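You operate a simulated robot arm through the tools that you are given. There is no shell and no other tool. Be economical: measure what you need, move in short steps, check, and stop when the job is done.

The job below is to be done with a simulated robot arm. You get a single attempt, and the scene is never put back.

## Task
Put the blue cord spool from the desk top on top of the polishing pad and the white cord spool on top of the pink toy wooden cake. Take the cream castor and leave it on top of the grey castor. Do these in any order. Set down upright: cord spool.

Only the result counts: the job must be done as asked and must still hold three seconds after the hand-in. Knocking over, shifting, dropping, spilling or breaking anything else fails it.

## Robot
A 7-joint arm with a two-finger parallel gripper, fixed in place. Base frame: the origin is at the foot of the arm, x ahead of it, y to its left, z up; the work surface is at about z = 790. Lengths are in mm, angles in rad, forces in N, time in s.
With the tool pointing down near the work surface it reaches from about 300 to 700 mm from the base axis. Its first joint turns from -1.152 to 1.152 rad. Payload 1.57 kg.
The TCP is the grasp point between the finger pads, 30 mm short of the fingertips. In the tool frame z runs along the fingers and y along their closing line. The gripper opens to 110 mm. The fingers are 24 mm wide and 12 mm thick; the gripper's body (48 by 112 mm) begins 78 mm behind the TCP.
Orientation is that of the tool frame in the base frame, as a unit quaternion [x, y, z, w]. With the fingers straight down and closing along the base's y, the tool's x points along the base's -x, its y along +y and its z along -z.

## Interface
- The arm moves only by the tool step_arm. Its argument "increments" is a list of rows, each a list of 3 entries, a list of its own where there are three numbers: the shift along the tool's x, y, z in units of 150 mm (1.0 is 150 mm), then the turn, a rotation vector about the tool's x, y, z in units of 180 degrees (1.0 is 180 degrees), then the finger opening in mm, from 0 to 110. In form: [[[tx, ty, tz], [rx, ry, rz], grip], ...]. A call has 1 to 10 rows; each row is the pose to reach, as a shift and turn from the pose commanded when the call began, along the tool's axes at that moment. A call with a number of a shift or a turn outside -1 to 1 is refused whole. Each row takes 0.2 s and may step no farther than 50 mm and 0.15 rad from the row before; otherwise, or with a gripper value out of range, the whole call is refused. Where a pose cannot be reached the arm comes as near as it can. A force on the tool above 40 N (or 10 N above the force at the start of the call, whichever is more), or a blocked arm, ends the call early, and 0.2 s more pass. Each finger travels about 108 mm/s and halts on what it meets, pressing with about 37 N; the grip force reading is that of the motor and also rises with nothing between the fingers. The clock runs only during rows and for 0.2 s after the last one: add rows that repeat a pose to give the fingers time. The reply holds the time, the measured pose of the TCP, the force on the tool along the base axes, the opening and the grip force, in the units named above and with some noise, with the torque about the TCP (base axes, N m) and any sound that the robot's microphone picked up.
- Cameras (640 x 400 px; columns grow to the right, rows downward): "scene" is fixed at [162.9, -402.8, 1383.3]; the picture's right is [0.73, -0.68, 0.00], its down [-0.51, -0.55, -0.66] and it looks along [0.45, 0.48, -0.75] (base axes); focal length 331 px, centre (320, 200). "wrist" rides on the gripper at [70, 16, -141] in the tool frame; the picture's right is [-0.23, 0.97, 0.00], its down [-0.86, -0.20, -0.48] and it looks along [-0.47, -0.11, 0.88] (tool axes); focal length 222 px, centre (320, 200).
- get_image(camera): a new picture of that camera. The clock stands still meanwhile.
- locate(camera, pixels): for up to 12 pixels [column, row] of the newest picture of that camera ("zoom" is the newest enlarged one), the place [x, y, z] in the base frame of the surface seen there, good to about 2 mm. The clock stands still meanwhile.
- zoom(camera, box): a new picture of the part [left, top, right, bottom] of that camera's present view, enlarged. The clock stands still meanwhile.
- job_done(): hands the job in; it is judged then, once.

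Work in short steps. Measure before you move; look again where a grasp or a placing could have gone wrong, and mend it. You have 80 turns and 54 pictures in all, those below and enlarged ones among them. Open the gripper and draw the arm clear of the work before you hand the job in, unless the task says otherwise; then end with one line.

The tools are called after "Request:" as a command line: name --argument value ..., lists and objects as JSON in quotes. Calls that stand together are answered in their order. step_arm: Moves the arm, as the interface text tells. Its arguments: {"type":"object","properties":{"increments":{"type":"array","items":{"type":"array"}}},"required":["increments"]} The other tools are called the same way: get_image (camera) takes a picture; locate (camera, pixels) gives the place of the surface under pixels of a picture; zoom (camera, box) takes an enlarged picture of a part of a camera's view; job_done () hands the job in.

At the start:

```text
t: 0.0
ee_pos: [329.9, -205.8, 1045.1]
tcp_rot: [0.001, 1.0, 0.0, 0.0]
wrist_force: [0.5, -0.9, -0.3]
wrist_torque: [0.0, -0.03, -0.03]
finger_gap: 109.9
grasp_force: 0.0
```

scene: 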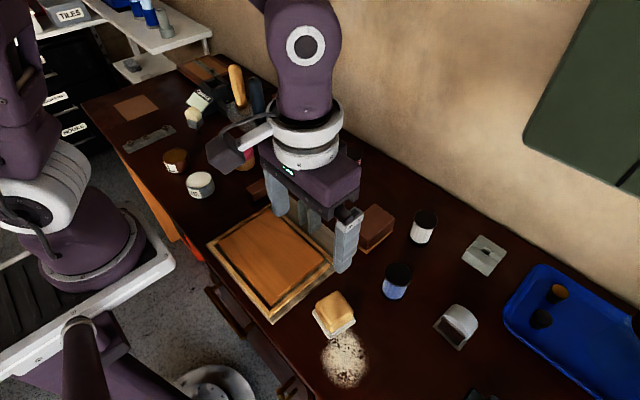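
wrist: 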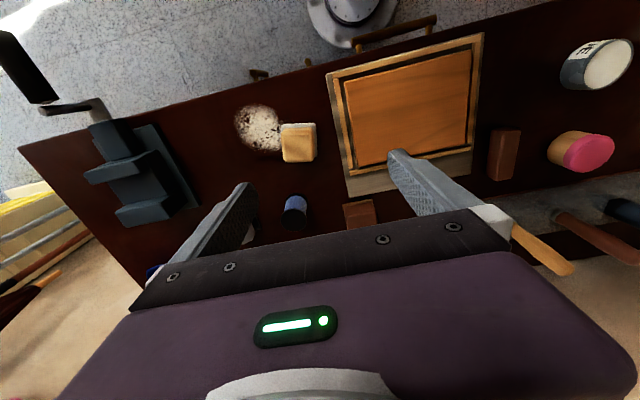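

The scene shows spools near (397,280) and (423,227), and possible castors near (457,326) and (484,255). I zoom in to identify things.

Request:
zoom --camera "scene" --box '[300, 190, 540, 400]'

Request:
zoom --camera "scene" --box '[80, 50, 300, 210]'

```text
1.90 times, centred on (420, 295) of scene
```

zoom: 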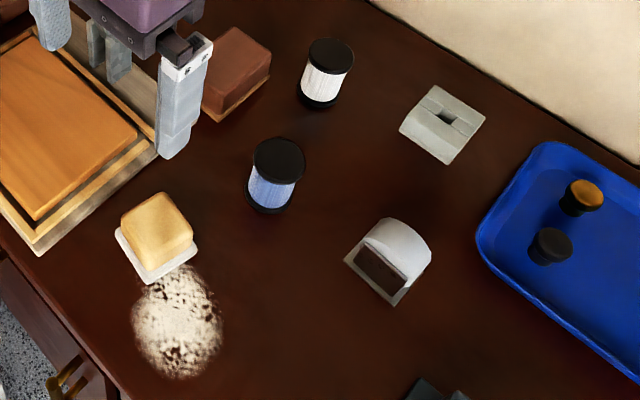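

```text
2.50 times, centred on (190, 130) of scene
```

zoom: 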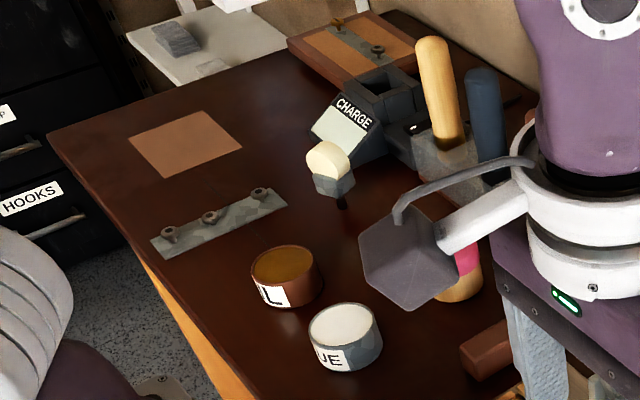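

I zoom more closely on the unclear items, and take a wrist view of the table.

Request:
zoom --camera "scene" --box '[410, 225, 520, 360]'

Request:
zoom --camera "scene" --box '[160, 80, 280, 180]'

Request:
zoom --camera "scene" --box '[300, 190, 400, 350]'

Request:
zoom --camera "wrist" --box '[460, 20, 640, 200]'

Request:
zoom --camera "scene" --box '[490, 250, 640, 400]'

```text
2.96 times, centred on (465, 292) of scene
```

zoom: 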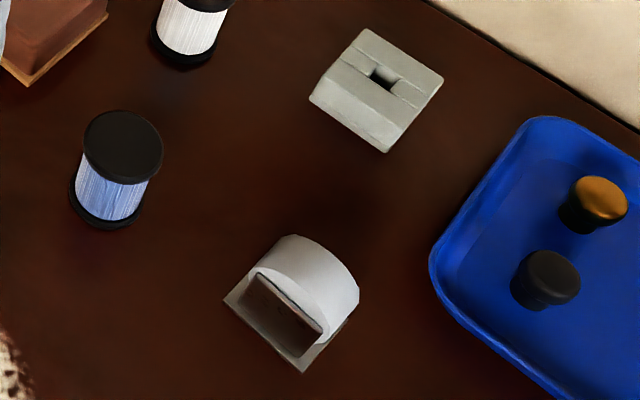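

```text
4.00 times, centred on (220, 130) of scene
```

zoom: 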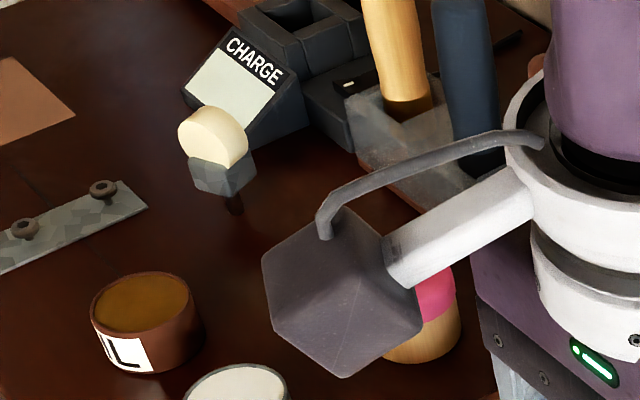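

```text
2.50 times, centred on (350, 270) of scene
```

zoom: 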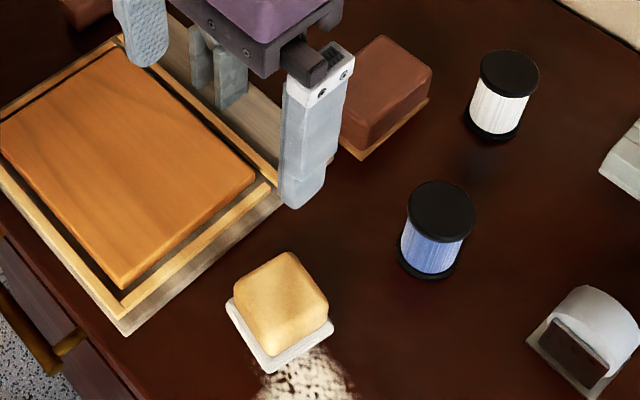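

```text
2.22 times, centred on (550, 110) of wrist
```

zoom: 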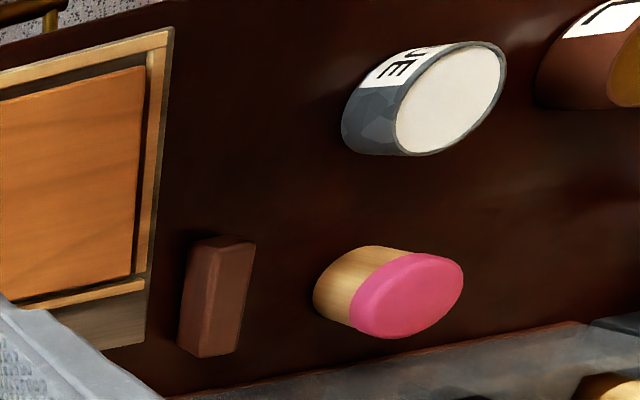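

```text
2.67 times, centred on (565, 325) of scene
```

zoom: 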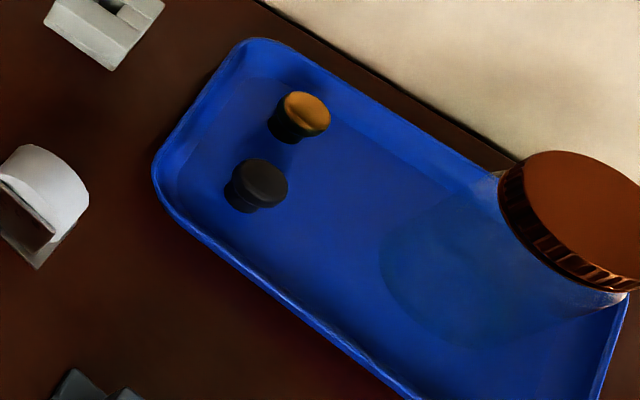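

I need coordinates and sizes of the candidates, so I locate points on the newest scene picture.

Request:
get_image --camera "scene"

Request:
locate --camera "scene" --pixels '[[398, 270], [425, 217], [333, 302], [377, 220], [457, 315], [451, 333], [478, 248], [487, 252], [193, 112], [194, 122], [135, 107], [250, 160]]'

Request:
locate --camera "wrist" --pixels '[[590, 152], [568, 152], [505, 150], [600, 65], [297, 135], [295, 155], [150, 170], [120, 140], [145, 210], [400, 110], [295, 203], [294, 220]]'

```text
44 pictures are left
```

scene: 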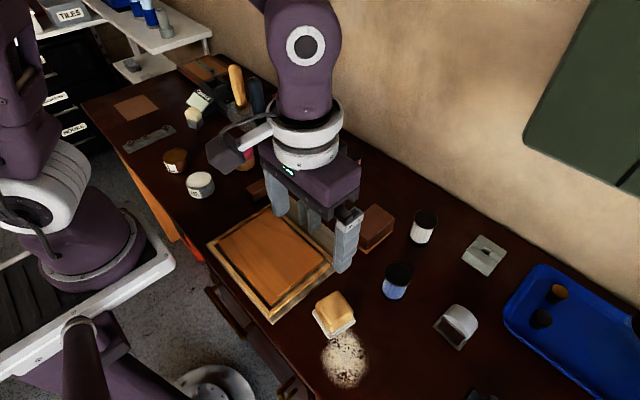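

```text
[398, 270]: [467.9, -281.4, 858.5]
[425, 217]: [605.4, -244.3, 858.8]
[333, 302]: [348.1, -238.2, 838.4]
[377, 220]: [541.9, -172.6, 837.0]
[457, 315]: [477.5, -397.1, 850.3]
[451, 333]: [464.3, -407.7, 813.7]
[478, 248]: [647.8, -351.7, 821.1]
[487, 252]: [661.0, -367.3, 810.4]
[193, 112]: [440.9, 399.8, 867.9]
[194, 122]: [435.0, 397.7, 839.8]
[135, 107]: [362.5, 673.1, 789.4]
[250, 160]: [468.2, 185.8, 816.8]
```

```text
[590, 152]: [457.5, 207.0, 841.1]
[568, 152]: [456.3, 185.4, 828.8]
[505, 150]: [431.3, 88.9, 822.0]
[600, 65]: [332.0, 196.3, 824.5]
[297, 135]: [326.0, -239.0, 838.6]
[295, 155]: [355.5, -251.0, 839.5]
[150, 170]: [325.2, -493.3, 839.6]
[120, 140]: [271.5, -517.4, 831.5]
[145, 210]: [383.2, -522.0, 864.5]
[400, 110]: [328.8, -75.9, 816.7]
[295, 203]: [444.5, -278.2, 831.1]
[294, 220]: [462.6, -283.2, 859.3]
```

The object at (457,326), around (470,-400), and the block at (655,-358) are unclear. I move the wrist camera to y≈-355 to view them.

Request:
step_arm --increments '[[[-0.3, -0.3, 0], [0, 0, 0], 110], [[-0.5, -0.6, 0], [0, 0, 0], 110], [[-0.6, -0.9, 0], [0, 0, 0], 110], [[-0.7, -1.0, 0], [0, 0, 0], 110]]'

Request:
get_image --camera "wrist"

```text
refused: row 1 steps farther than a row can; nothing moved
```

```text
43 pictures are left
```

wrist: 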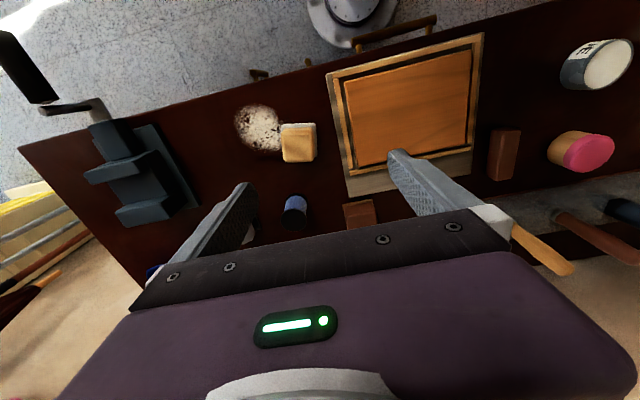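

The first row was over 50 mm, so I use smaller rows.

Request:
step_arm --increments '[[[-0.2, -0.25, 0], [0, 0, 0], 110], [[-0.4, -0.5, 0], [0, 0, 0], 110], [[-0.6, -0.75, 0], [0, 0, 0], 110], [[-0.8, -1.0, 0], [0, 0, 0], 110]]'

Request:
get_image --camera "wrist"

```text
t: 1.0
ee_pos: [449.8, -355.3, 1045.0]
tcp_rot: [0.0, 1.0, 0.001, -0.001]
wrist_force: [-0.1, -1.1, 0.1]
wrist_torque: [0.04, 0.0, -0.01]
finger_gap: 109.9
grasp_force: 0.0
```

```text
42 pictures are left
```

wrist: 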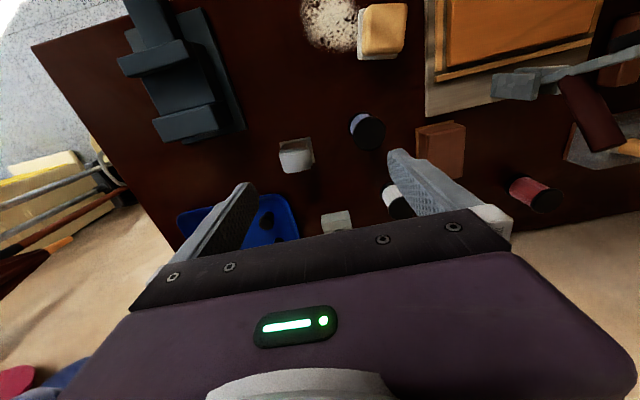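

The camera now shows the half-round object at (296,155) and the block at (336,221). I zoom in on them and on the right side.

Request:
zoom --camera "wrist" --box '[240, 90, 400, 240]'

Request:
zoom --camera "wrist" --box '[460, 40, 640, 220]'

Request:
get_image --camera "scene"

```text
2.67 times, centred on (320, 165) of wrist
```

zoom: 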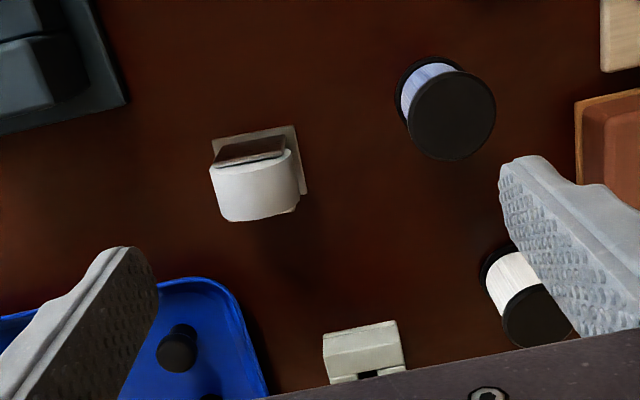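

```text
2.22 times, centred on (550, 130) of wrist
```

zoom: 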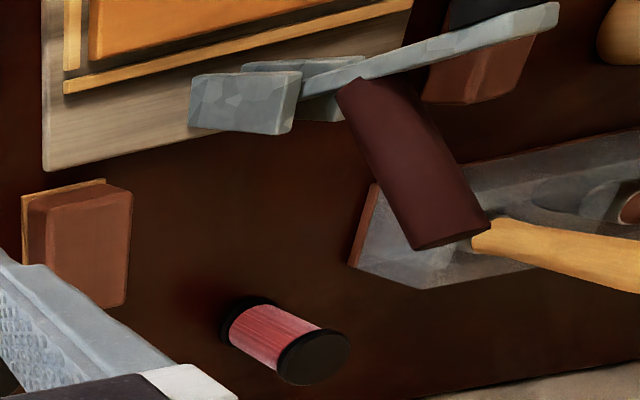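

```text
39 pictures are left
```

scene: 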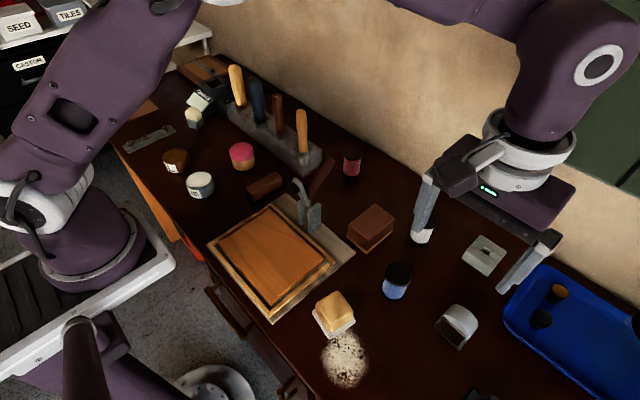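

The arm is now out of the left half's way; I zoom on the left items and the hidden middle.

Request:
zoom --camera "scene" --box '[165, 80, 235, 140]'

Request:
zoom --camera "scene" --box '[425, 225, 505, 360]'

Request:
zoom --camera "scene" --box '[210, 120, 400, 270]'

```text
6.67 times, centred on (200, 110) of scene
```

zoom: 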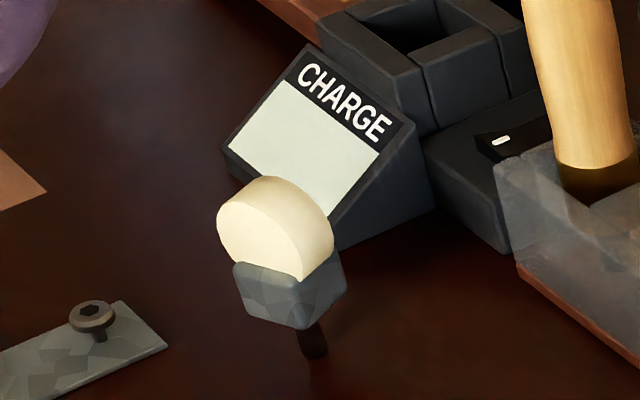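

```text
2.96 times, centred on (465, 292) of scene
```

zoom: 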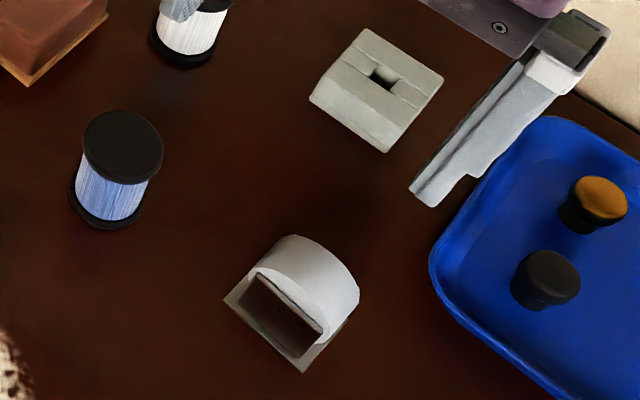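

```text
2.67 times, centred on (305, 195) of scene
```

zoom: 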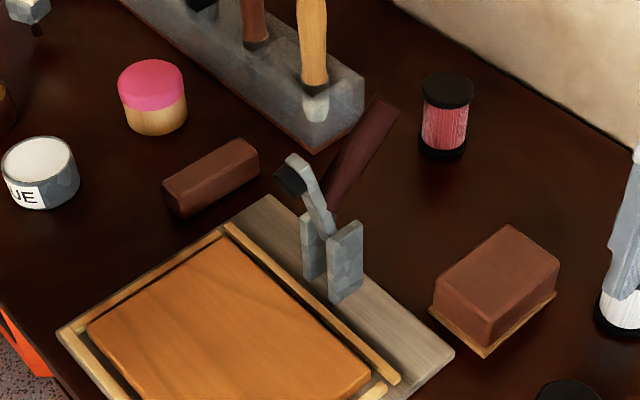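

I look closely at the two pad-like blocks.

Request:
zoom --camera "scene" --box '[300, 280, 370, 345]'

Request:
zoom --camera "scene" --box '[335, 190, 405, 260]'

Request:
zoom --camera "wrist" --box '[270, 120, 330, 180]'

```text
6.15 times, centred on (335, 312) of scene
```

zoom: 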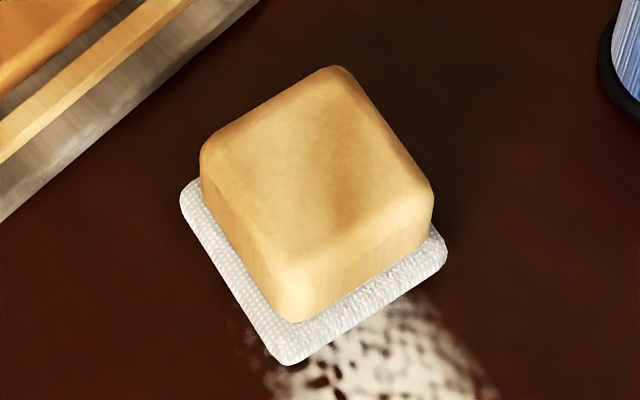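

```text
5.71 times, centred on (370, 225) of scene
```

zoom: 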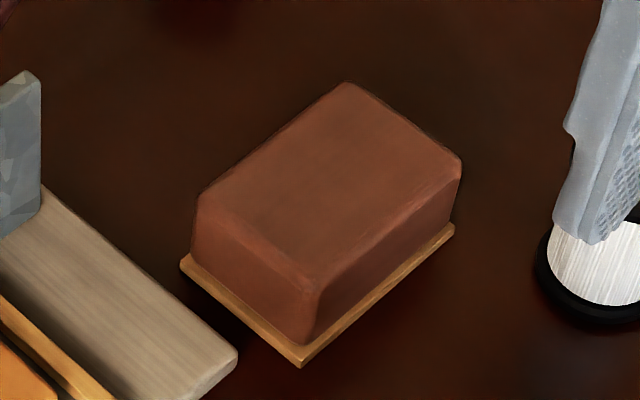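

```text
6.67 times, centred on (300, 150) of wrist
```

zoom: 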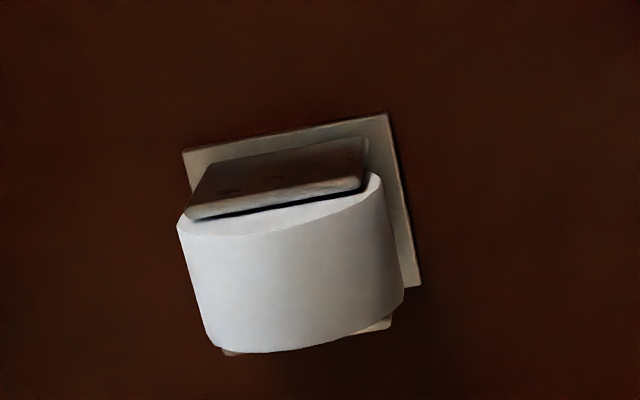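

The grey wheel on a plate at (465,-400) looks like an upturned castor. I check the block at (483,255) and then go look at the cream-topped item.

Request:
zoom --camera "scene" --box '[455, 225, 515, 285]'

Request:
step_arm --increments '[[[0.1, 0.3, 0], [0, 0, 0], 110], [[0.2, 0.6, 0], [0, 0, 0], 110], [[0.3, 0.9, 0], [0, 0, 0], 110], [[0.4, 1.0, 0], [0, 0, 0], 110]]'

Request:
step_arm --increments '[[[0.05, 0.32, 0], [0, 0, 0], 110], [[0.1, 0.64, 0], [0, 0, 0], 110], [[0.1, 0.96, 0], [0, 0, 0], 110]]'

Request:
step_arm --increments '[[[0, 0.33, 0], [0, 0, 0], 110], [[0, 0.66, 0], [0, 0, 0], 110], [[0, 0.99, 0], [0, 0, 0], 110]]'

Request:
step_arm --increments '[[[0, 0.33, 0], [0, 0, 0], 110], [[0, 0.66, 0], [0, 0, 0], 110], [[0, 0.99, 0], [0, 0, 0], 110]]'

Request:
get_image --camera "wrist"

```text
6.67 times, centred on (485, 255) of scene
```

zoom: 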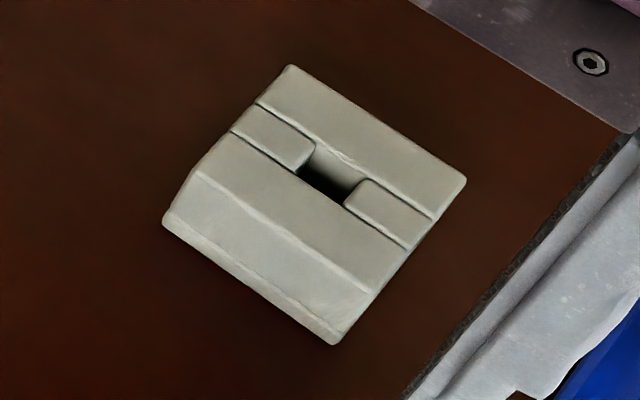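

```text
t: 2.0
ee_pos: [388.7, -204.3, 1046.1]
tcp_rot: [0.0, 1.0, 0.0, 0.0]
wrist_force: [0.0, 0.0, 0.0]
wrist_torque: [0.02, 0.0, 0.03]
finger_gap: 110.1
grasp_force: 0.0
```

```text
t: 2.8
ee_pos: [374.4, -59.8, 1046.5]
tcp_rot: [0.0, 1.0, 0.0, -0.001]
wrist_force: [-0.1, -0.1, 0.0]
wrist_torque: [-0.04, 0.0, -0.03]
finger_gap: 109.9
grasp_force: 0.1
```

```text
t: 3.6
ee_pos: [372.9, 86.9, 1045.4]
tcp_rot: [0.0, 1.0, 0.0, 0.0]
wrist_force: [-0.3, 0.0, -0.6]
wrist_torque: [0.0, 0.0, -0.01]
finger_gap: 109.8
grasp_force: 0.1
```

```text
t: 4.4
ee_pos: [374.8, 236.4, 1045.4]
tcp_rot: [0.0, 1.0, 0.0, 0.0]
wrist_force: [-0.2, 0.6, 0.6]
wrist_torque: [-0.05, 0.01, 0.0]
finger_gap: 110.1
grasp_force: 0.0
```

```text
31 pictures are left
```

wrist: 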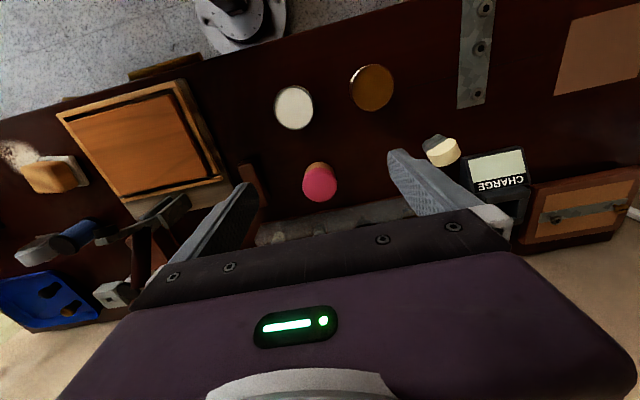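

The cream item is at about (440,150) in the wrist view, partly behind a finger; I shift y a bit more and zoom.

Request:
step_arm --increments '[[[0.1, 0.3, 0], [0, 0, 0], 110], [[0.2, 0.6, 0], [0, 0, 0], 110], [[0.3, 0.85, 0], [0, 0, 0], 110]]'

Request:
zoom --camera "wrist" --box '[270, 60, 430, 200]'

```text
t: 5.2
ee_pos: [329.8, 363.9, 1045.3]
tcp_rot: [0.0, 1.0, 0.0, 0.0]
wrist_force: [-0.3, -0.2, -0.2]
wrist_torque: [-0.02, -0.01, -0.03]
finger_gap: 110.2
grasp_force: 0.0
```

```text
2.86 times, centred on (350, 130) of wrist
```

zoom: 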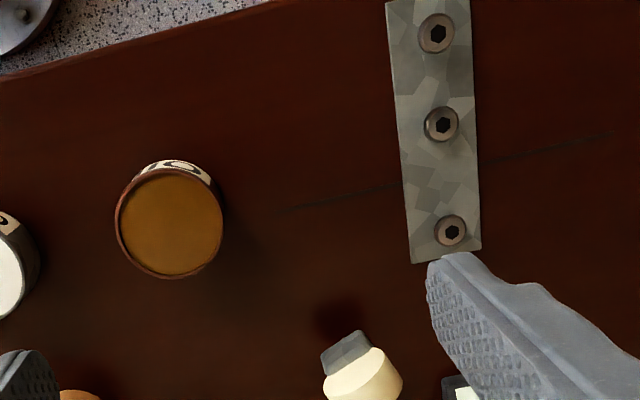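

I zoom tighter on the cream item (~(377,193)) and locate parts.

Request:
zoom --camera "wrist" --box '[345, 165, 405, 215]'

Request:
locate --camera "zoom" --pixels '[[120, 140], [200, 110], [240, 200], [330, 220], [170, 300], [80, 200], [360, 330], [230, 370], [400, 250], [100, 100]]'

```text
8.00 times, centred on (375, 190) of wrist
```

zoom: 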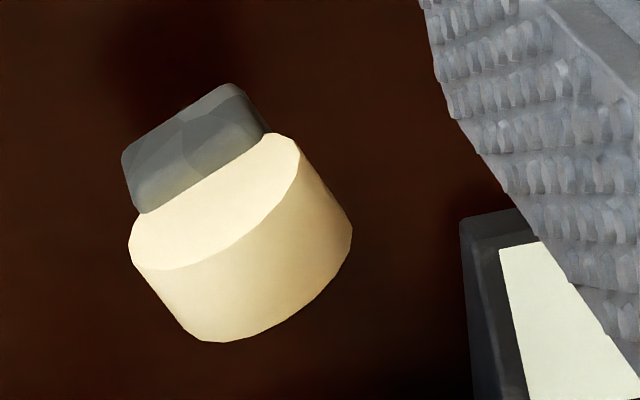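

```text
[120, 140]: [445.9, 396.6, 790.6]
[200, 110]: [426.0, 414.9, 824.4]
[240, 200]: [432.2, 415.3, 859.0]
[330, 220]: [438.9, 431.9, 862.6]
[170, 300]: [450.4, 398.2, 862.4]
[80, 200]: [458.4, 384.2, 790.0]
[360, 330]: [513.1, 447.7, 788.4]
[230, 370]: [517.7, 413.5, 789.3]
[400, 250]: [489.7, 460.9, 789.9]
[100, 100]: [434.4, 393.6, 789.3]
```

I check the stem and base under the cream castor using scene pixels near (198,131), and the grey castor's plate and wheel.

Request:
locate --camera "scene" --pixels '[[198, 131], [198, 133], [196, 127], [189, 121], [200, 122], [190, 112], [198, 110], [195, 107], [457, 310], [464, 308], [445, 320], [450, 345]]'

Request:
zoom --camera "scene" --box '[175, 95, 215, 140]'

Request:
zoom --camera "scene" --box '[430, 295, 485, 355]'

```text
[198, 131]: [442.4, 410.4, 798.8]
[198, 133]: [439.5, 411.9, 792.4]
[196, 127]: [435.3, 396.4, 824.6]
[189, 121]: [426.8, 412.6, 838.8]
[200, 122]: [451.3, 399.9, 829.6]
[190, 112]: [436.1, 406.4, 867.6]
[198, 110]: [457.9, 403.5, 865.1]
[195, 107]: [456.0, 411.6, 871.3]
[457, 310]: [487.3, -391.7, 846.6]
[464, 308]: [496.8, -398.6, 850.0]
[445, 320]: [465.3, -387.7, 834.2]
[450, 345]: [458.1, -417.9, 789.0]
```

```text
8.89 times, centred on (195, 118) of scene
```

zoom: 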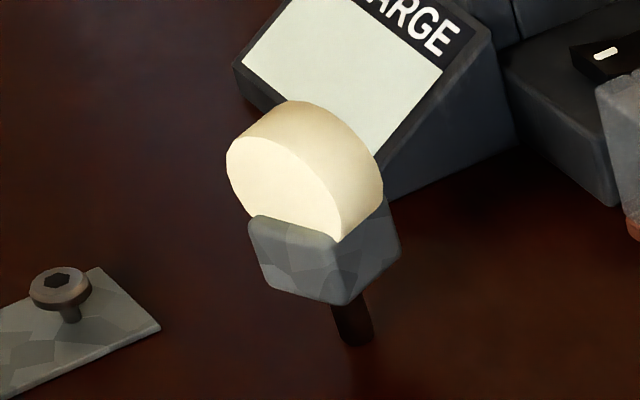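

```text
6.67 times, centred on (458, 325) of scene
```

zoom: 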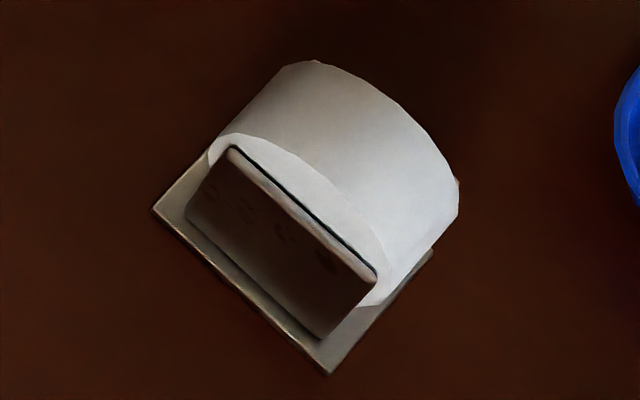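

Both castors are identified: cream stands on its stem and grey is wheel-up on its plate. I measure the grey castor on the newest zoom.

Request:
locate --camera "zoom" --pixels '[[153, 208], [327, 372], [433, 252], [233, 150], [372, 280], [320, 335], [188, 215], [315, 62], [455, 185], [300, 170], [340, 120], [375, 190]]'

Request:
locate --camera "zoom" --pixels '[[230, 138], [260, 142], [300, 158], [340, 192], [370, 235], [385, 280], [285, 70], [350, 75], [400, 110], [435, 150], [450, 215], [420, 260]]'

```text
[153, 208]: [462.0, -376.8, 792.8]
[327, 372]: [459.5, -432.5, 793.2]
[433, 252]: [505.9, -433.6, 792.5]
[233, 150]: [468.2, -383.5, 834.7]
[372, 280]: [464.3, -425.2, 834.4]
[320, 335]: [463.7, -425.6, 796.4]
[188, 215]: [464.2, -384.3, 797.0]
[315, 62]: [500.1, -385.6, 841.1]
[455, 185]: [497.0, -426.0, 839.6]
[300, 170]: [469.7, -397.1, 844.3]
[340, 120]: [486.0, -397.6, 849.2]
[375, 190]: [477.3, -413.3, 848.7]
```

```text
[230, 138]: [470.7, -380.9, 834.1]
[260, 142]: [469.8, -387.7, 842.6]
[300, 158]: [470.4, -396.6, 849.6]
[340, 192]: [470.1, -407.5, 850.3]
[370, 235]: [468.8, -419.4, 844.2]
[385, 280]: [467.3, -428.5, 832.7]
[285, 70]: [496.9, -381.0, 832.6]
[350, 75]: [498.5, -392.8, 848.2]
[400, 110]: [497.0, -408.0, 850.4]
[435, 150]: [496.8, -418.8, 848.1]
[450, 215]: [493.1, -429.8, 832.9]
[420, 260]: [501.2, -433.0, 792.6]
```

Grey castor: wheel axis along x, r≈26, width 28, top z≈851 at (483,-405). The cream one must lie on its flat side there, so I'll measure it and its surroundings for a grasp across its rim.

Request:
get_image --camera "wrist"

Request:
locate --camera "wrist" --pixels '[[362, 184], [363, 189], [372, 181], [378, 177], [382, 183], [386, 195], [388, 200], [374, 204], [367, 202], [378, 193], [371, 197], [310, 138]]'

Request:
locate --camera "scene" --pixels '[[173, 156], [200, 180], [188, 160], [170, 132], [150, 138], [183, 135], [210, 150], [190, 100], [204, 108], [213, 104], [222, 135], [205, 117]]'

```text
26 pictures are left
```

wrist: 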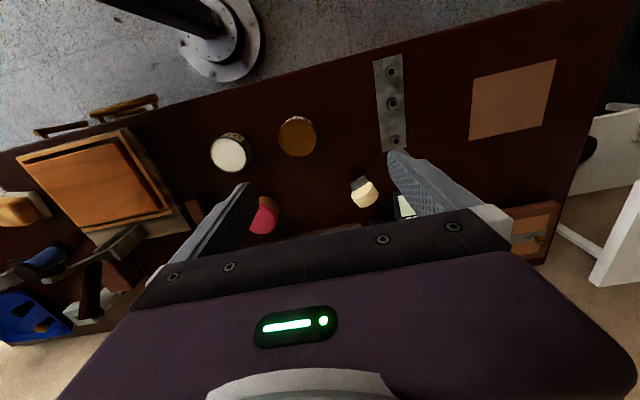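

```text
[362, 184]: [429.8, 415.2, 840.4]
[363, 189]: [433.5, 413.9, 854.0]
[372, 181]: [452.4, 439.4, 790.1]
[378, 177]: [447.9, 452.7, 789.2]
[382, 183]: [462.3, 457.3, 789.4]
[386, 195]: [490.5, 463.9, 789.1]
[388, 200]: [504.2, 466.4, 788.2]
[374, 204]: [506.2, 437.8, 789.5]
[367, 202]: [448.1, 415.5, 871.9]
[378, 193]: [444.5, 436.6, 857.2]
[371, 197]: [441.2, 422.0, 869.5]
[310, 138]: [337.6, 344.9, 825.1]
```

```text
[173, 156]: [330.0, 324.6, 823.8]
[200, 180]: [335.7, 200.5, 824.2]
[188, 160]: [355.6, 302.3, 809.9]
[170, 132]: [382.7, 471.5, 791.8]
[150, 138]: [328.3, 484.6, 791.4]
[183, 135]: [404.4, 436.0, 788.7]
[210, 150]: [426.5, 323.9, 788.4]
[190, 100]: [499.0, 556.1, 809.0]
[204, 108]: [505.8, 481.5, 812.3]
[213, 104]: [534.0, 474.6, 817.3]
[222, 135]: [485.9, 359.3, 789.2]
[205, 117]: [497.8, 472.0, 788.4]
```

Scene and wrist readings put the cream castor near (444,413). I move above it and lower to z≈965 to view it between the fingers.

Request:
step_arm --increments '[[[-0.2, 0.08, 0.13], [0, 0, 0], 110], [[-0.45, 0.2, 0.27], [0, 0, 0], 110], [[-0.65, 0.27, 0.4], [0, 0, 0], 110], [[-0.76, 0.33, 0.53], [0, 0, 0], 110]]'

Request:
get_image --camera "wrist"

```text
t: 6.2
ee_pos: [444.7, 412.9, 965.0]
tcp_rot: [0.0, 1.0, -0.001, 0.0]
wrist_force: [0.7, -0.4, 0.2]
wrist_torque: [0.01, 0.03, 0.0]
finger_gap: 109.9
grasp_force: 0.0
```

```text
25 pictures are left
```

wrist: 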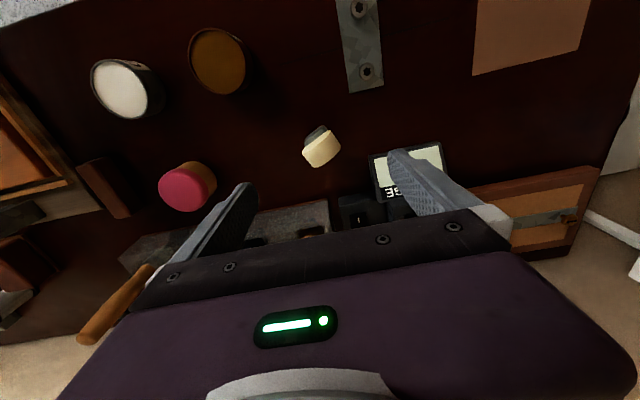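

The castor is at (321,148) with the charger's corner near (372,160). I zoom and measure.

Request:
zoom --camera "wrist" --box '[290, 110, 390, 180]'

Request:
locate --camera "zoom" --pixels '[[85, 250], [110, 285], [205, 365], [310, 300], [290, 215], [280, 170], [190, 240], [230, 300], [95, 180], [125, 115], [225, 95], [250, 150]]'

Request:
locate --camera "wrist" --pixels '[[368, 158], [372, 157], [374, 175], [378, 195], [342, 200], [345, 215], [385, 155], [435, 146], [330, 215], [270, 220]]'

```text
5.71 times, centred on (340, 145) of wrist
```

zoom: 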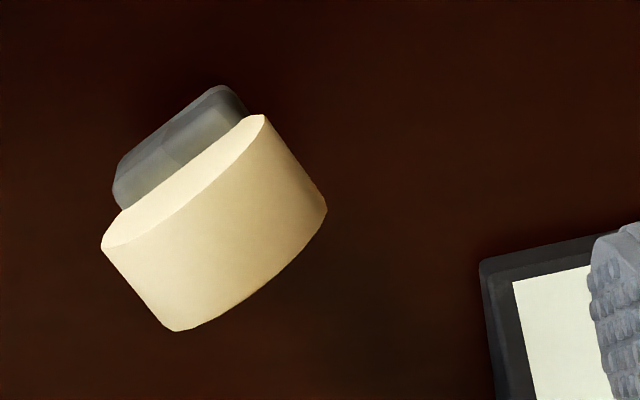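

```text
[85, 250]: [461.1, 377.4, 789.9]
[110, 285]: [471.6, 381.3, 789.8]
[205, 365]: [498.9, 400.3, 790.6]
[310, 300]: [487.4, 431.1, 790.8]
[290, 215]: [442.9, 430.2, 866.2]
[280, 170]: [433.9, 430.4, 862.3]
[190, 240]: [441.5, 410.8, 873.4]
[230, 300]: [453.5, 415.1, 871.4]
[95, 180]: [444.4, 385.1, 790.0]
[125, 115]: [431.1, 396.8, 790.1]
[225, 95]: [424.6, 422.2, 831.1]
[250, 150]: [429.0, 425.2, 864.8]
```

```text
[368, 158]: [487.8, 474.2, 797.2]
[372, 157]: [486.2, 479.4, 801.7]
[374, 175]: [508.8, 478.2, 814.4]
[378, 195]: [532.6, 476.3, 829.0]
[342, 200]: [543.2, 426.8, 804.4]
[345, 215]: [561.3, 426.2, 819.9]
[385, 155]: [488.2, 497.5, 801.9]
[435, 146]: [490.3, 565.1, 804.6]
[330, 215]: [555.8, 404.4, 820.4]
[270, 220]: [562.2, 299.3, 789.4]
```

I refine the wheel's corner points for axis direction and width.

Request:
locate --camera "zoom" --pixels '[[262, 122], [258, 140], [321, 208], [108, 245], [120, 250], [178, 325], [190, 322], [185, 195], [265, 282], [210, 185], [120, 185], [215, 95]]'

```text
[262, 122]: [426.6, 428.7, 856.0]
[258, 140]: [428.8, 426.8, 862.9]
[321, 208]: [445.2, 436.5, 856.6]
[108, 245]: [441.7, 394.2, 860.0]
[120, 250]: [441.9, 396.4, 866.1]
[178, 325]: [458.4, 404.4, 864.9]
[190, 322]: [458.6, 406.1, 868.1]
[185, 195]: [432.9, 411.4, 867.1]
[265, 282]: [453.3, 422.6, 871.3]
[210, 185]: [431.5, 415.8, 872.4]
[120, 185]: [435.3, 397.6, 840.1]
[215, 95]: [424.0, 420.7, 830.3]
```

Cream castor: wheel centre ≈(443.5,415.5,854), r≈19.5, width ≈20, axle yaw ≈23°, box below 30 deep. I yaw the gripper by 23° so it closes on the rim, with opening 65, then descend.

Request:
step_arm --increments '[[[0.008, 0.017, 0], [0, 0, -0.043], 90], [[0.008, 0.017, 0], [0, 0, -0.086], 75], [[0.008, 0.017, 0], [0, 0, -0.128], 65], [[0.008, 0.017, 0.2], [0, 0, -0.128], 65], [[0.008, 0.017, 0.4], [0, 0, -0.128], 65], [[0.008, 0.017, 0.45], [0, 0, -0.128], 65]]'

Request:
zoom --camera "wrist" --box '[200, 70, 440, 220]'

```text
t: 7.6
ee_pos: [442.6, 416.8, 897.4]
tcp_rot: [-0.2, 0.98, 0.0, 0.0]
wrist_force: [0.5, 0.4, -0.3]
wrist_torque: [0.0, 0.01, -0.03]
finger_gap: 64.7
grasp_force: 0.0
```

```text
2.67 times, centred on (320, 145) of wrist
```

zoom: 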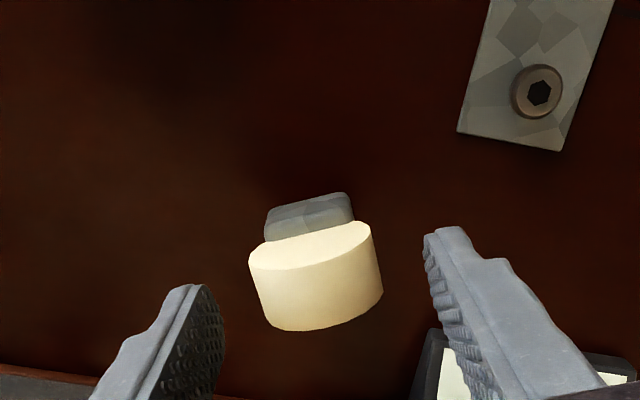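

The castor sits centred and aligned between the fingers. I descend to z≈854 and close.

Request:
step_arm --increments '[[[0, 0, 0.15], [0, 0, 0], 65], [[0, 0, 0.289], [0, 0, 0], 65], [[0, 0, 0.289], [0, 0, 0], 50], [[0, 0, 0.289], [0, 0, 0], 42], [[0, 0, 0.289], [0, 0, 0], 34], [[0, 0, 0.289], [0, 0, 0], 30], [[0, 0, 0.289], [0, 0, 0], 30]]'

```text
t: 9.2
ee_pos: [443.3, 415.9, 855.5]
tcp_rot: [-0.199, 0.98, 0.0, 0.0]
wrist_force: [0.4, -0.1, -0.6]
wrist_torque: [0.04, 0.0, 0.01]
finger_gap: 40.7
grasp_force: 36.8
```

The fingers hold the 40.7 mm wheel. I lift 60 mm and move 45 mm back toward the free area.

Request:
step_arm --increments '[[[0, 0, -0.2], [0, 0, 0], 30], [[0, 0, -0.4], [0, 0, 0], 30], [[0.15, 0, -0.4], [0, 0, 0], 30], [[0.3, 0, -0.4], [0, 0, 0], 30]]'

Request:
step_arm --increments '[[[0, 0, 0], [0, -0.046, 0], 30], [[0, 0, 0], [0, -0.092, 0], 30], [[0, 0, 0], [0, -0.138, 0], 30], [[0, 0, 0], [0, -0.184, 0], 30], [[0, 0, 0], [0, -0.23, 0], 30], [[0, 0, 0], [0, -0.276, 0], 30]]'

Request:
zoom --camera "scene" --box '[120, 50, 280, 190]'

```text
t: 10.2
ee_pos: [399.9, 397.7, 914.8]
tcp_rot: [-0.201, 0.98, -0.001, 0.0]
wrist_force: [-0.3, -0.1, -0.3]
wrist_torque: [0.03, -0.02, -0.02]
finger_gap: 29.8
grasp_force: 0.1
```

```text
t: 11.6
ee_pos: [400.2, 398.8, 915.7]
tcp_rot: [-0.181, 0.889, 0.085, 0.412]
wrist_force: [-0.2, 0.3, 0.8]
wrist_torque: [-0.02, 0.01, -0.01]
finger_gap: 29.8
grasp_force: 0.0
```

```text
2.86 times, centred on (200, 120) of scene
```

zoom: 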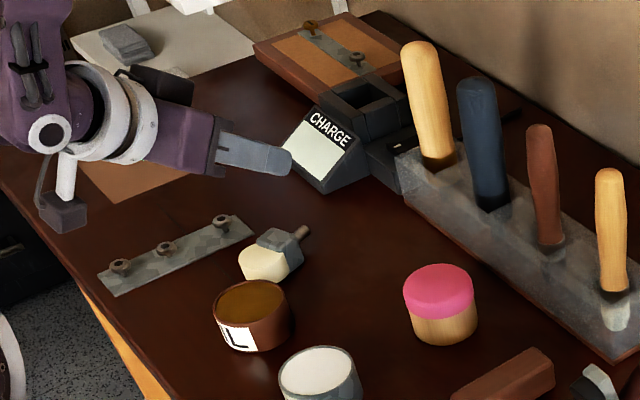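

The castor slipped out while lifting and now lies on its side at about (182,140), close to the can. I straighten the tool up high and check whether anything else moved.

Request:
locate --camera "zoom" --pixels '[[250, 290], [250, 300], [320, 375], [162, 248], [222, 222], [262, 258], [275, 240], [300, 233], [240, 265], [280, 275]]'

Request:
step_arm --increments '[[[0, 0, 0], [0, 0.046, 0], 60], [[0, 0, 0], [0, 0.092, 0], 110], [[0, 0, 0], [0, 0.138, 0], 110], [[0, 0, 0], [0, 0.184, 0], 110], [[0, 0, 0], [0, 0.23, 0], 110], [[0, 0, 0], [0, 0.276, 0], 110]]'

Request:
get_image --camera "wrist"

```text
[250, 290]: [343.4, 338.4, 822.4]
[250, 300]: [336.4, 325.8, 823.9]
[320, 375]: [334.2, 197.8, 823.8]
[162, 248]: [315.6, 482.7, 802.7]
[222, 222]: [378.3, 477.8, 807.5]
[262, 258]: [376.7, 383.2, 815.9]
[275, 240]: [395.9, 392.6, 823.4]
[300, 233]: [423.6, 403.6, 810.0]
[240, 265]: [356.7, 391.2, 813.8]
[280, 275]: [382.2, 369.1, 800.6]
```

```text
t: 13.0
ee_pos: [400.3, 398.1, 914.7]
tcp_rot: [-0.199, 0.98, 0.0, -0.001]
wrist_force: [-0.4, -0.8, -0.4]
wrist_torque: [0.02, 0.01, -0.03]
finger_gap: 110.0
grasp_force: 0.1
```

```text
21 pictures are left
```

wrist: 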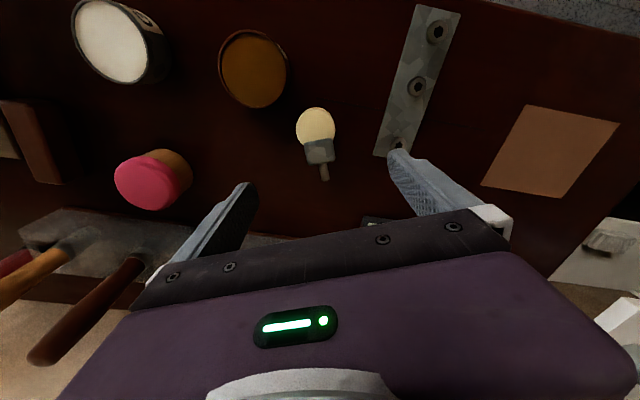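

The castor lies flat with its wheel at (316,125), its box at (320,152) and the stem pointing outward. Nothing else moved. I measure it for a grasp.

Request:
zoom --camera "wrist" --box '[280, 95, 360, 190]'

Request:
locate --camera "wrist" --pixels '[[298, 126], [334, 126], [315, 109], [317, 138], [306, 146], [332, 141], [310, 163], [335, 160], [325, 178], [320, 152], [316, 125], [323, 166]]'

```text
4.21 times, centred on (320, 142) of wrist
```

zoom: 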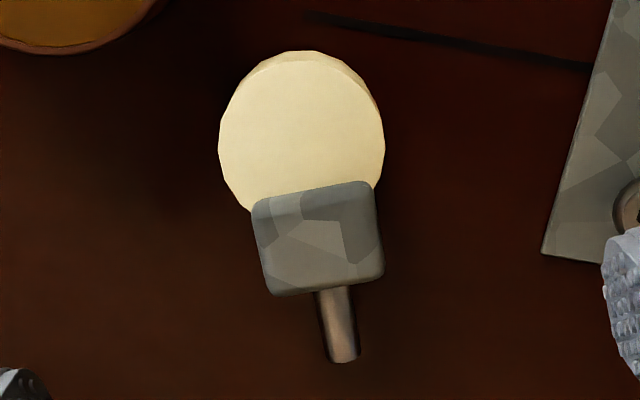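

```text
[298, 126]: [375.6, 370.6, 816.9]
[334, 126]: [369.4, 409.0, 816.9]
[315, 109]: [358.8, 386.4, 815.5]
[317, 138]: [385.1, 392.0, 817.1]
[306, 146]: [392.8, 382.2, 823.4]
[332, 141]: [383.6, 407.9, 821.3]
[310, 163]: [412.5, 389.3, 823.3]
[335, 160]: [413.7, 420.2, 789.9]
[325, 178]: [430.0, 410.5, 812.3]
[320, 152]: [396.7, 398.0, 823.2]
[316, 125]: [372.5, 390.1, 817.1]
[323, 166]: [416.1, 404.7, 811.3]
```

The box (30 mm wide, flat sides) is centred at about (400,399), so I grip it there instead of the round wheel. I open to 60, yaw 3° back and descend to z≈823.

Request:
step_arm --increments '[[[-0.004, 0.009, 0.1], [0, 0, 0.0167], 80], [[-0.004, 0.009, 0.3], [0, 0, 0.0167], 60], [[-0.004, 0.009, 0.5], [0, 0, 0.0167], 60], [[-0.004, 0.009, 0.61], [0, 0, 0.0167], 60], [[-0.004, 0.009, 0.61], [0, 0, 0.0167], 60]]'

Request:
step_arm --increments '[[[0, 0, 0], [0, 0, 0], 45], [[0, 0, 0], [0, 0, 0], 36], [[0, 0, 0], [0, 0, 0], 28], [[0, 0, 0], [0, 0, 0], 15], [[0, 0, 0], [0, 0, 0], 15], [[0, 0, -0.06], [0, 0, 0], 15], [[0, 0, -0.13], [0, 0, 0], 15], [[0, 0, -0.2], [0, 0, 0], 15]]'

Request:
zoom --camera "wrist" --box '[200, 70, 440, 220]'

```text
t: 14.2
ee_pos: [400.7, 399.9, 822.5]
tcp_rot: [-0.174, 0.985, 0.0, 0.0]
wrist_force: [-0.3, -0.8, -0.6]
wrist_torque: [-0.01, 0.01, -0.01]
finger_gap: 60.0
grasp_force: 0.2
```

```text
t: 16.0
ee_pos: [401.1, 399.5, 854.0]
tcp_rot: [-0.173, 0.985, 0.0, -0.001]
wrist_force: [-0.9, -0.7, -0.5]
wrist_torque: [-0.01, 0.01, -0.02]
finger_gap: 31.3
grasp_force: 36.7
```

```text
2.67 times, centred on (320, 145) of wrist
```

zoom: 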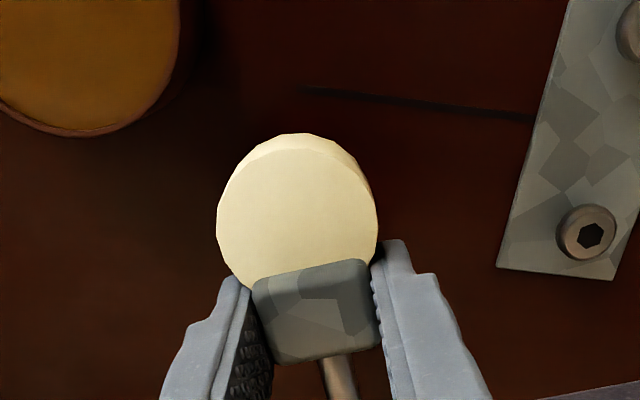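

The castor is held level at the box (gap 31.3). I lift it to z≈1000 gently and start carrying it toward the grey castor, turning back the yaw on the way.

Request:
step_arm --increments '[[[0, 0, -0.2], [0, 0, 0], 15], [[0, 0, -0.4], [0, 0, 0], 15], [[0, 0, -0.6], [0, 0, 0], 15], [[0, 0, -0.8], [0, 0, 0], 15], [[0, 0, -1.0], [0, 0, 0], 15], [[0, 0, -1.0], [0, 0, 0.04], 15], [[0, 0, -1.0], [0, 0, 0.08], 15], [[0, 0, -1.0], [0, 0, 0.128], 15]]'

Request:
step_arm --increments '[[[0, -0.25, -0.1], [0, 0, 0], 15], [[0, -0.5, -0.2], [0, 0, 0], 15], [[0, -0.75, -0.2], [0, 0, 0], 15], [[0, -1.0, -0.2], [0, 0, 0], 15]]'

Request:
step_arm --increments '[[[0, -0.25, 0], [0, 0, 0], 15], [[0, -0.5, 0], [0, 0, 0], 15], [[0, -0.75, 0], [0, 0, 0], 15], [[0, -1.0, 0], [0, 0, 0], 15]]'

Request:
step_arm --increments '[[[0, -0.25, 0], [0, 0, 0], 15], [[0, -0.5, 0], [0, 0, 0], 15], [[0, -0.75, 0], [0, 0, 0], 15], [[0, -1.0, 0], [0, 0, 0], 15]]'

Request:
step_arm --increments '[[[0, -0.25, 0], [0, 0, 0], 15], [[0, -0.5, 0], [0, 0, 0], 15], [[0, -0.75, 0], [0, 0, 0], 15], [[0, -1.0, 0], [0, 0, 0], 15]]'

```text
t: 17.8
ee_pos: [401.0, 399.1, 1003.5]
tcp_rot: [0.028, 1.0, 0.0, 0.0]
wrist_force: [-0.3, -0.3, -1.0]
wrist_torque: [-0.01, 0.0, 0.0]
finger_gap: 30.9
grasp_force: 36.7
```

```text
t: 18.8
ee_pos: [392.6, 250.2, 1033.8]
tcp_rot: [0.027, 1.0, 0.0, 0.0]
wrist_force: [-1.0, -0.7, -1.2]
wrist_torque: [0.01, -0.07, -0.03]
finger_gap: 31.2
grasp_force: 36.7
```

```text
t: 19.8
ee_pos: [386.3, 99.7, 1033.5]
tcp_rot: [0.026, 1.0, 0.001, 0.0]
wrist_force: [-0.4, 0.0, -1.0]
wrist_torque: [-0.01, 0.04, 0.04]
finger_gap: 31.2
grasp_force: 37.1
```

```text
t: 20.8
ee_pos: [377.3, -51.5, 1032.8]
tcp_rot: [0.026, 1.0, 0.0, 0.001]
wrist_force: [-0.4, 0.1, -0.5]
wrist_torque: [0.01, -0.02, 0.04]
finger_gap: 31.1
grasp_force: 37.0
```

```text
t: 21.8
ee_pos: [369.5, -199.6, 1034.0]
tcp_rot: [0.026, 1.0, 0.0, 0.0]
wrist_force: [0.3, -0.4, -0.5]
wrist_torque: [0.04, -0.02, -0.03]
finger_gap: 31.2
grasp_force: 36.5
```

Still held (gap 31.2). I move to about (440,-345) and take a picture to re-measure the grey castor from nearer.

Request:
step_arm --increments '[[[-0.13, -0.235, 0], [0, 0, 0], 15], [[-0.26, -0.47, 0], [0, 0, 0], 15], [[-0.39, -0.7, 0], [0, 0, 0], 15], [[-0.52, -0.94, 0.15], [0, 0, 0], 15], [[-0.52, -0.94, 0.3], [0, 0, 0], 15]]'

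Request:
get_image --camera "wrist"

```text
t: 23.0
ee_pos: [440.1, -344.3, 988.6]
tcp_rot: [0.027, 1.0, -0.001, 0.0]
wrist_force: [0.5, 0.6, -0.5]
wrist_torque: [-0.03, -0.05, 0.02]
finger_gap: 31.5
grasp_force: 37.1
```

```text
18 pictures are left
```

wrist: 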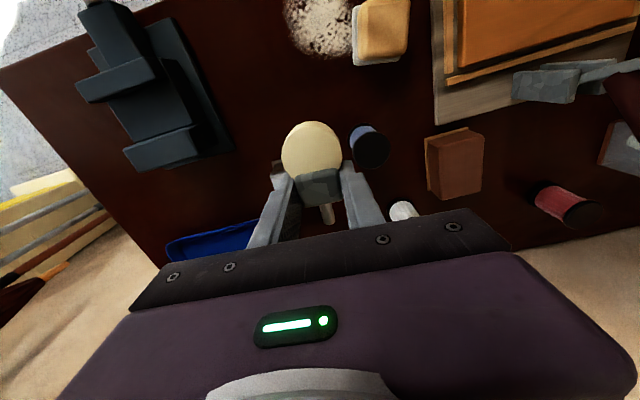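

The grey castor is hidden behind the held one in the wrist view, so I re-measure it in the scene view.

Request:
zoom --camera "scene" --box '[420, 290, 492, 355]'

```text
6.15 times, centred on (456, 322) of scene
```

zoom: 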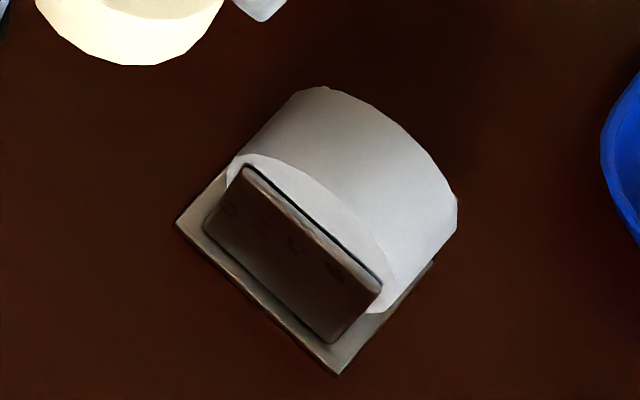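

Request:
locate --camera "zoom" --pixels '[[178, 223], [337, 372], [430, 265], [206, 222], [326, 340], [248, 167], [378, 287], [236, 165], [388, 295], [300, 92], [455, 205], [345, 190]]'

Request:
locate --camera "zoom" --pixels '[[280, 130], [300, 130], [320, 135], [340, 142], [355, 152], [370, 165], [385, 180], [400, 200], [410, 220], [330, 165], [350, 185], [310, 150]]'

```text
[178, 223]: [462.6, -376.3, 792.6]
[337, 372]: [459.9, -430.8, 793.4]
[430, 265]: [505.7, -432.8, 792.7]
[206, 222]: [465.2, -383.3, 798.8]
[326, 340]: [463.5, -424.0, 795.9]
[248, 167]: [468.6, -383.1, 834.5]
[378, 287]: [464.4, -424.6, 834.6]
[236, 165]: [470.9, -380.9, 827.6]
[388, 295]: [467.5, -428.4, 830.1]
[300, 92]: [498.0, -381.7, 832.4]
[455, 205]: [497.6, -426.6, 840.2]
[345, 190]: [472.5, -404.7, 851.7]
```

```text
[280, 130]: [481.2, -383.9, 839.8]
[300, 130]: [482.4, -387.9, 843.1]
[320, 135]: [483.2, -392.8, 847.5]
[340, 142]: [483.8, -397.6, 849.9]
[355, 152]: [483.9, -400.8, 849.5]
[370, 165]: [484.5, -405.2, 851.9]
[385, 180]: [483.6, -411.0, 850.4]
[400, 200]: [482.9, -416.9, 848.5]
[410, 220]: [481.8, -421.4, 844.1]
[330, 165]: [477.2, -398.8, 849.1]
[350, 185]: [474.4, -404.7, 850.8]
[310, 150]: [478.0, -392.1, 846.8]
```

The grey wheel's crest is at y≈-405.1, top z≈851.5, axis yaw ≈-3°. I move the held castor to (498.5,-405.9) and lower to z≈897 for a look.

Request:
step_arm --increments '[[[-0.2, -0.2, 0], [0, 0, 0], 15], [[-0.41, -0.39, 0], [0, 0, 0], 15], [[-0.41, -0.39, 0.2], [0, 0, 0], 15], [[-0.41, -0.39, 0.4], [0, 0, 0], 15], [[-0.41, -0.39, 0.6], [0, 0, 0], 15], [[-0.41, -0.39, 0.61], [0, 0, 0], 15]]'

Request:
zoom --camera "scene" --box '[410, 260, 510, 350]'

```text
t: 24.4
ee_pos: [497.9, -405.9, 897.7]
tcp_rot: [0.026, 1.0, 0.0, 0.0]
wrist_force: [0.4, 0.2, -1.2]
wrist_torque: [0.01, 0.0, 0.01]
finger_gap: 31.5
grasp_force: 36.7
```

```text
4.44 times, centred on (460, 305) of scene
```

zoom: 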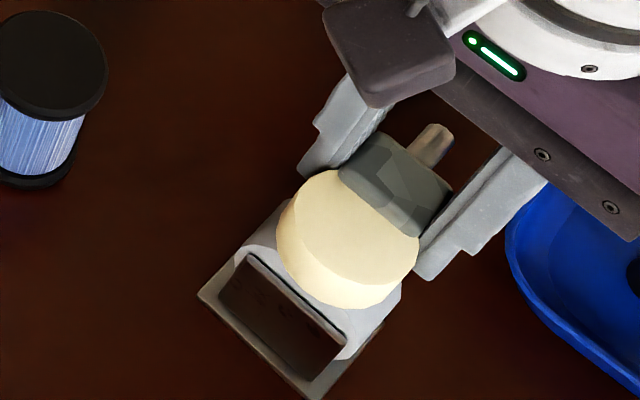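

It hovers aligned above. I check the held castor's position on this zoom before lowering.

Request:
locate --camera "zoom" --pixels '[[350, 225], [310, 200], [395, 255], [340, 260], [370, 190], [400, 195], [430, 190], [350, 170], [415, 230], [432, 145], [300, 160], [470, 215]]'

```text
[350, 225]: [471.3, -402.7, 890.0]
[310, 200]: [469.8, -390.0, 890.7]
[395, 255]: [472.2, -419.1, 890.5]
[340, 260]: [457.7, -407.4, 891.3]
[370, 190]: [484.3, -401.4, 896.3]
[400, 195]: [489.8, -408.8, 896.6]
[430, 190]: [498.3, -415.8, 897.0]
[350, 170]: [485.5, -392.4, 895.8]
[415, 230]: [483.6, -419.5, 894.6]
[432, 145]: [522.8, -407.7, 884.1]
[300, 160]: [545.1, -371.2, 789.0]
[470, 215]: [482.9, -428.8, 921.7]
```

Box front edge is at x≈484 and level, with ≈12 mm to go. I lower in fine steps, watching for contact.

Request:
step_arm --increments '[[[0, 0, 0.03], [0, 0, 0], 15], [[0, 0, 0.06], [0, 0, 0], 15], [[0, 0, 0.067], [0, 0, 0], 15], [[0, 0, 0.073], [0, 0, 0], 15]]'

Request:
step_arm --increments '[[[0, 0, 0.004], [0, 0, 0], 15], [[0, 0, 0.008], [0, 0, 0], 15]]'

```text
t: 25.4
ee_pos: [499.1, -407.0, 886.6]
tcp_rot: [0.026, 1.0, 0.0, 0.0]
wrist_force: [-0.1, -1.3, -1.9]
wrist_torque: [0.0, -0.04, 0.01]
finger_gap: 31.5
grasp_force: 37.4
```

```text
t: 26.0
ee_pos: [498.0, -407.0, 885.3]
tcp_rot: [0.026, 1.0, 0.0, 0.0]
wrist_force: [-0.9, -0.1, -0.2]
wrist_torque: [-0.02, -0.03, 0.01]
finger_gap: 31.4
grasp_force: 37.3
```

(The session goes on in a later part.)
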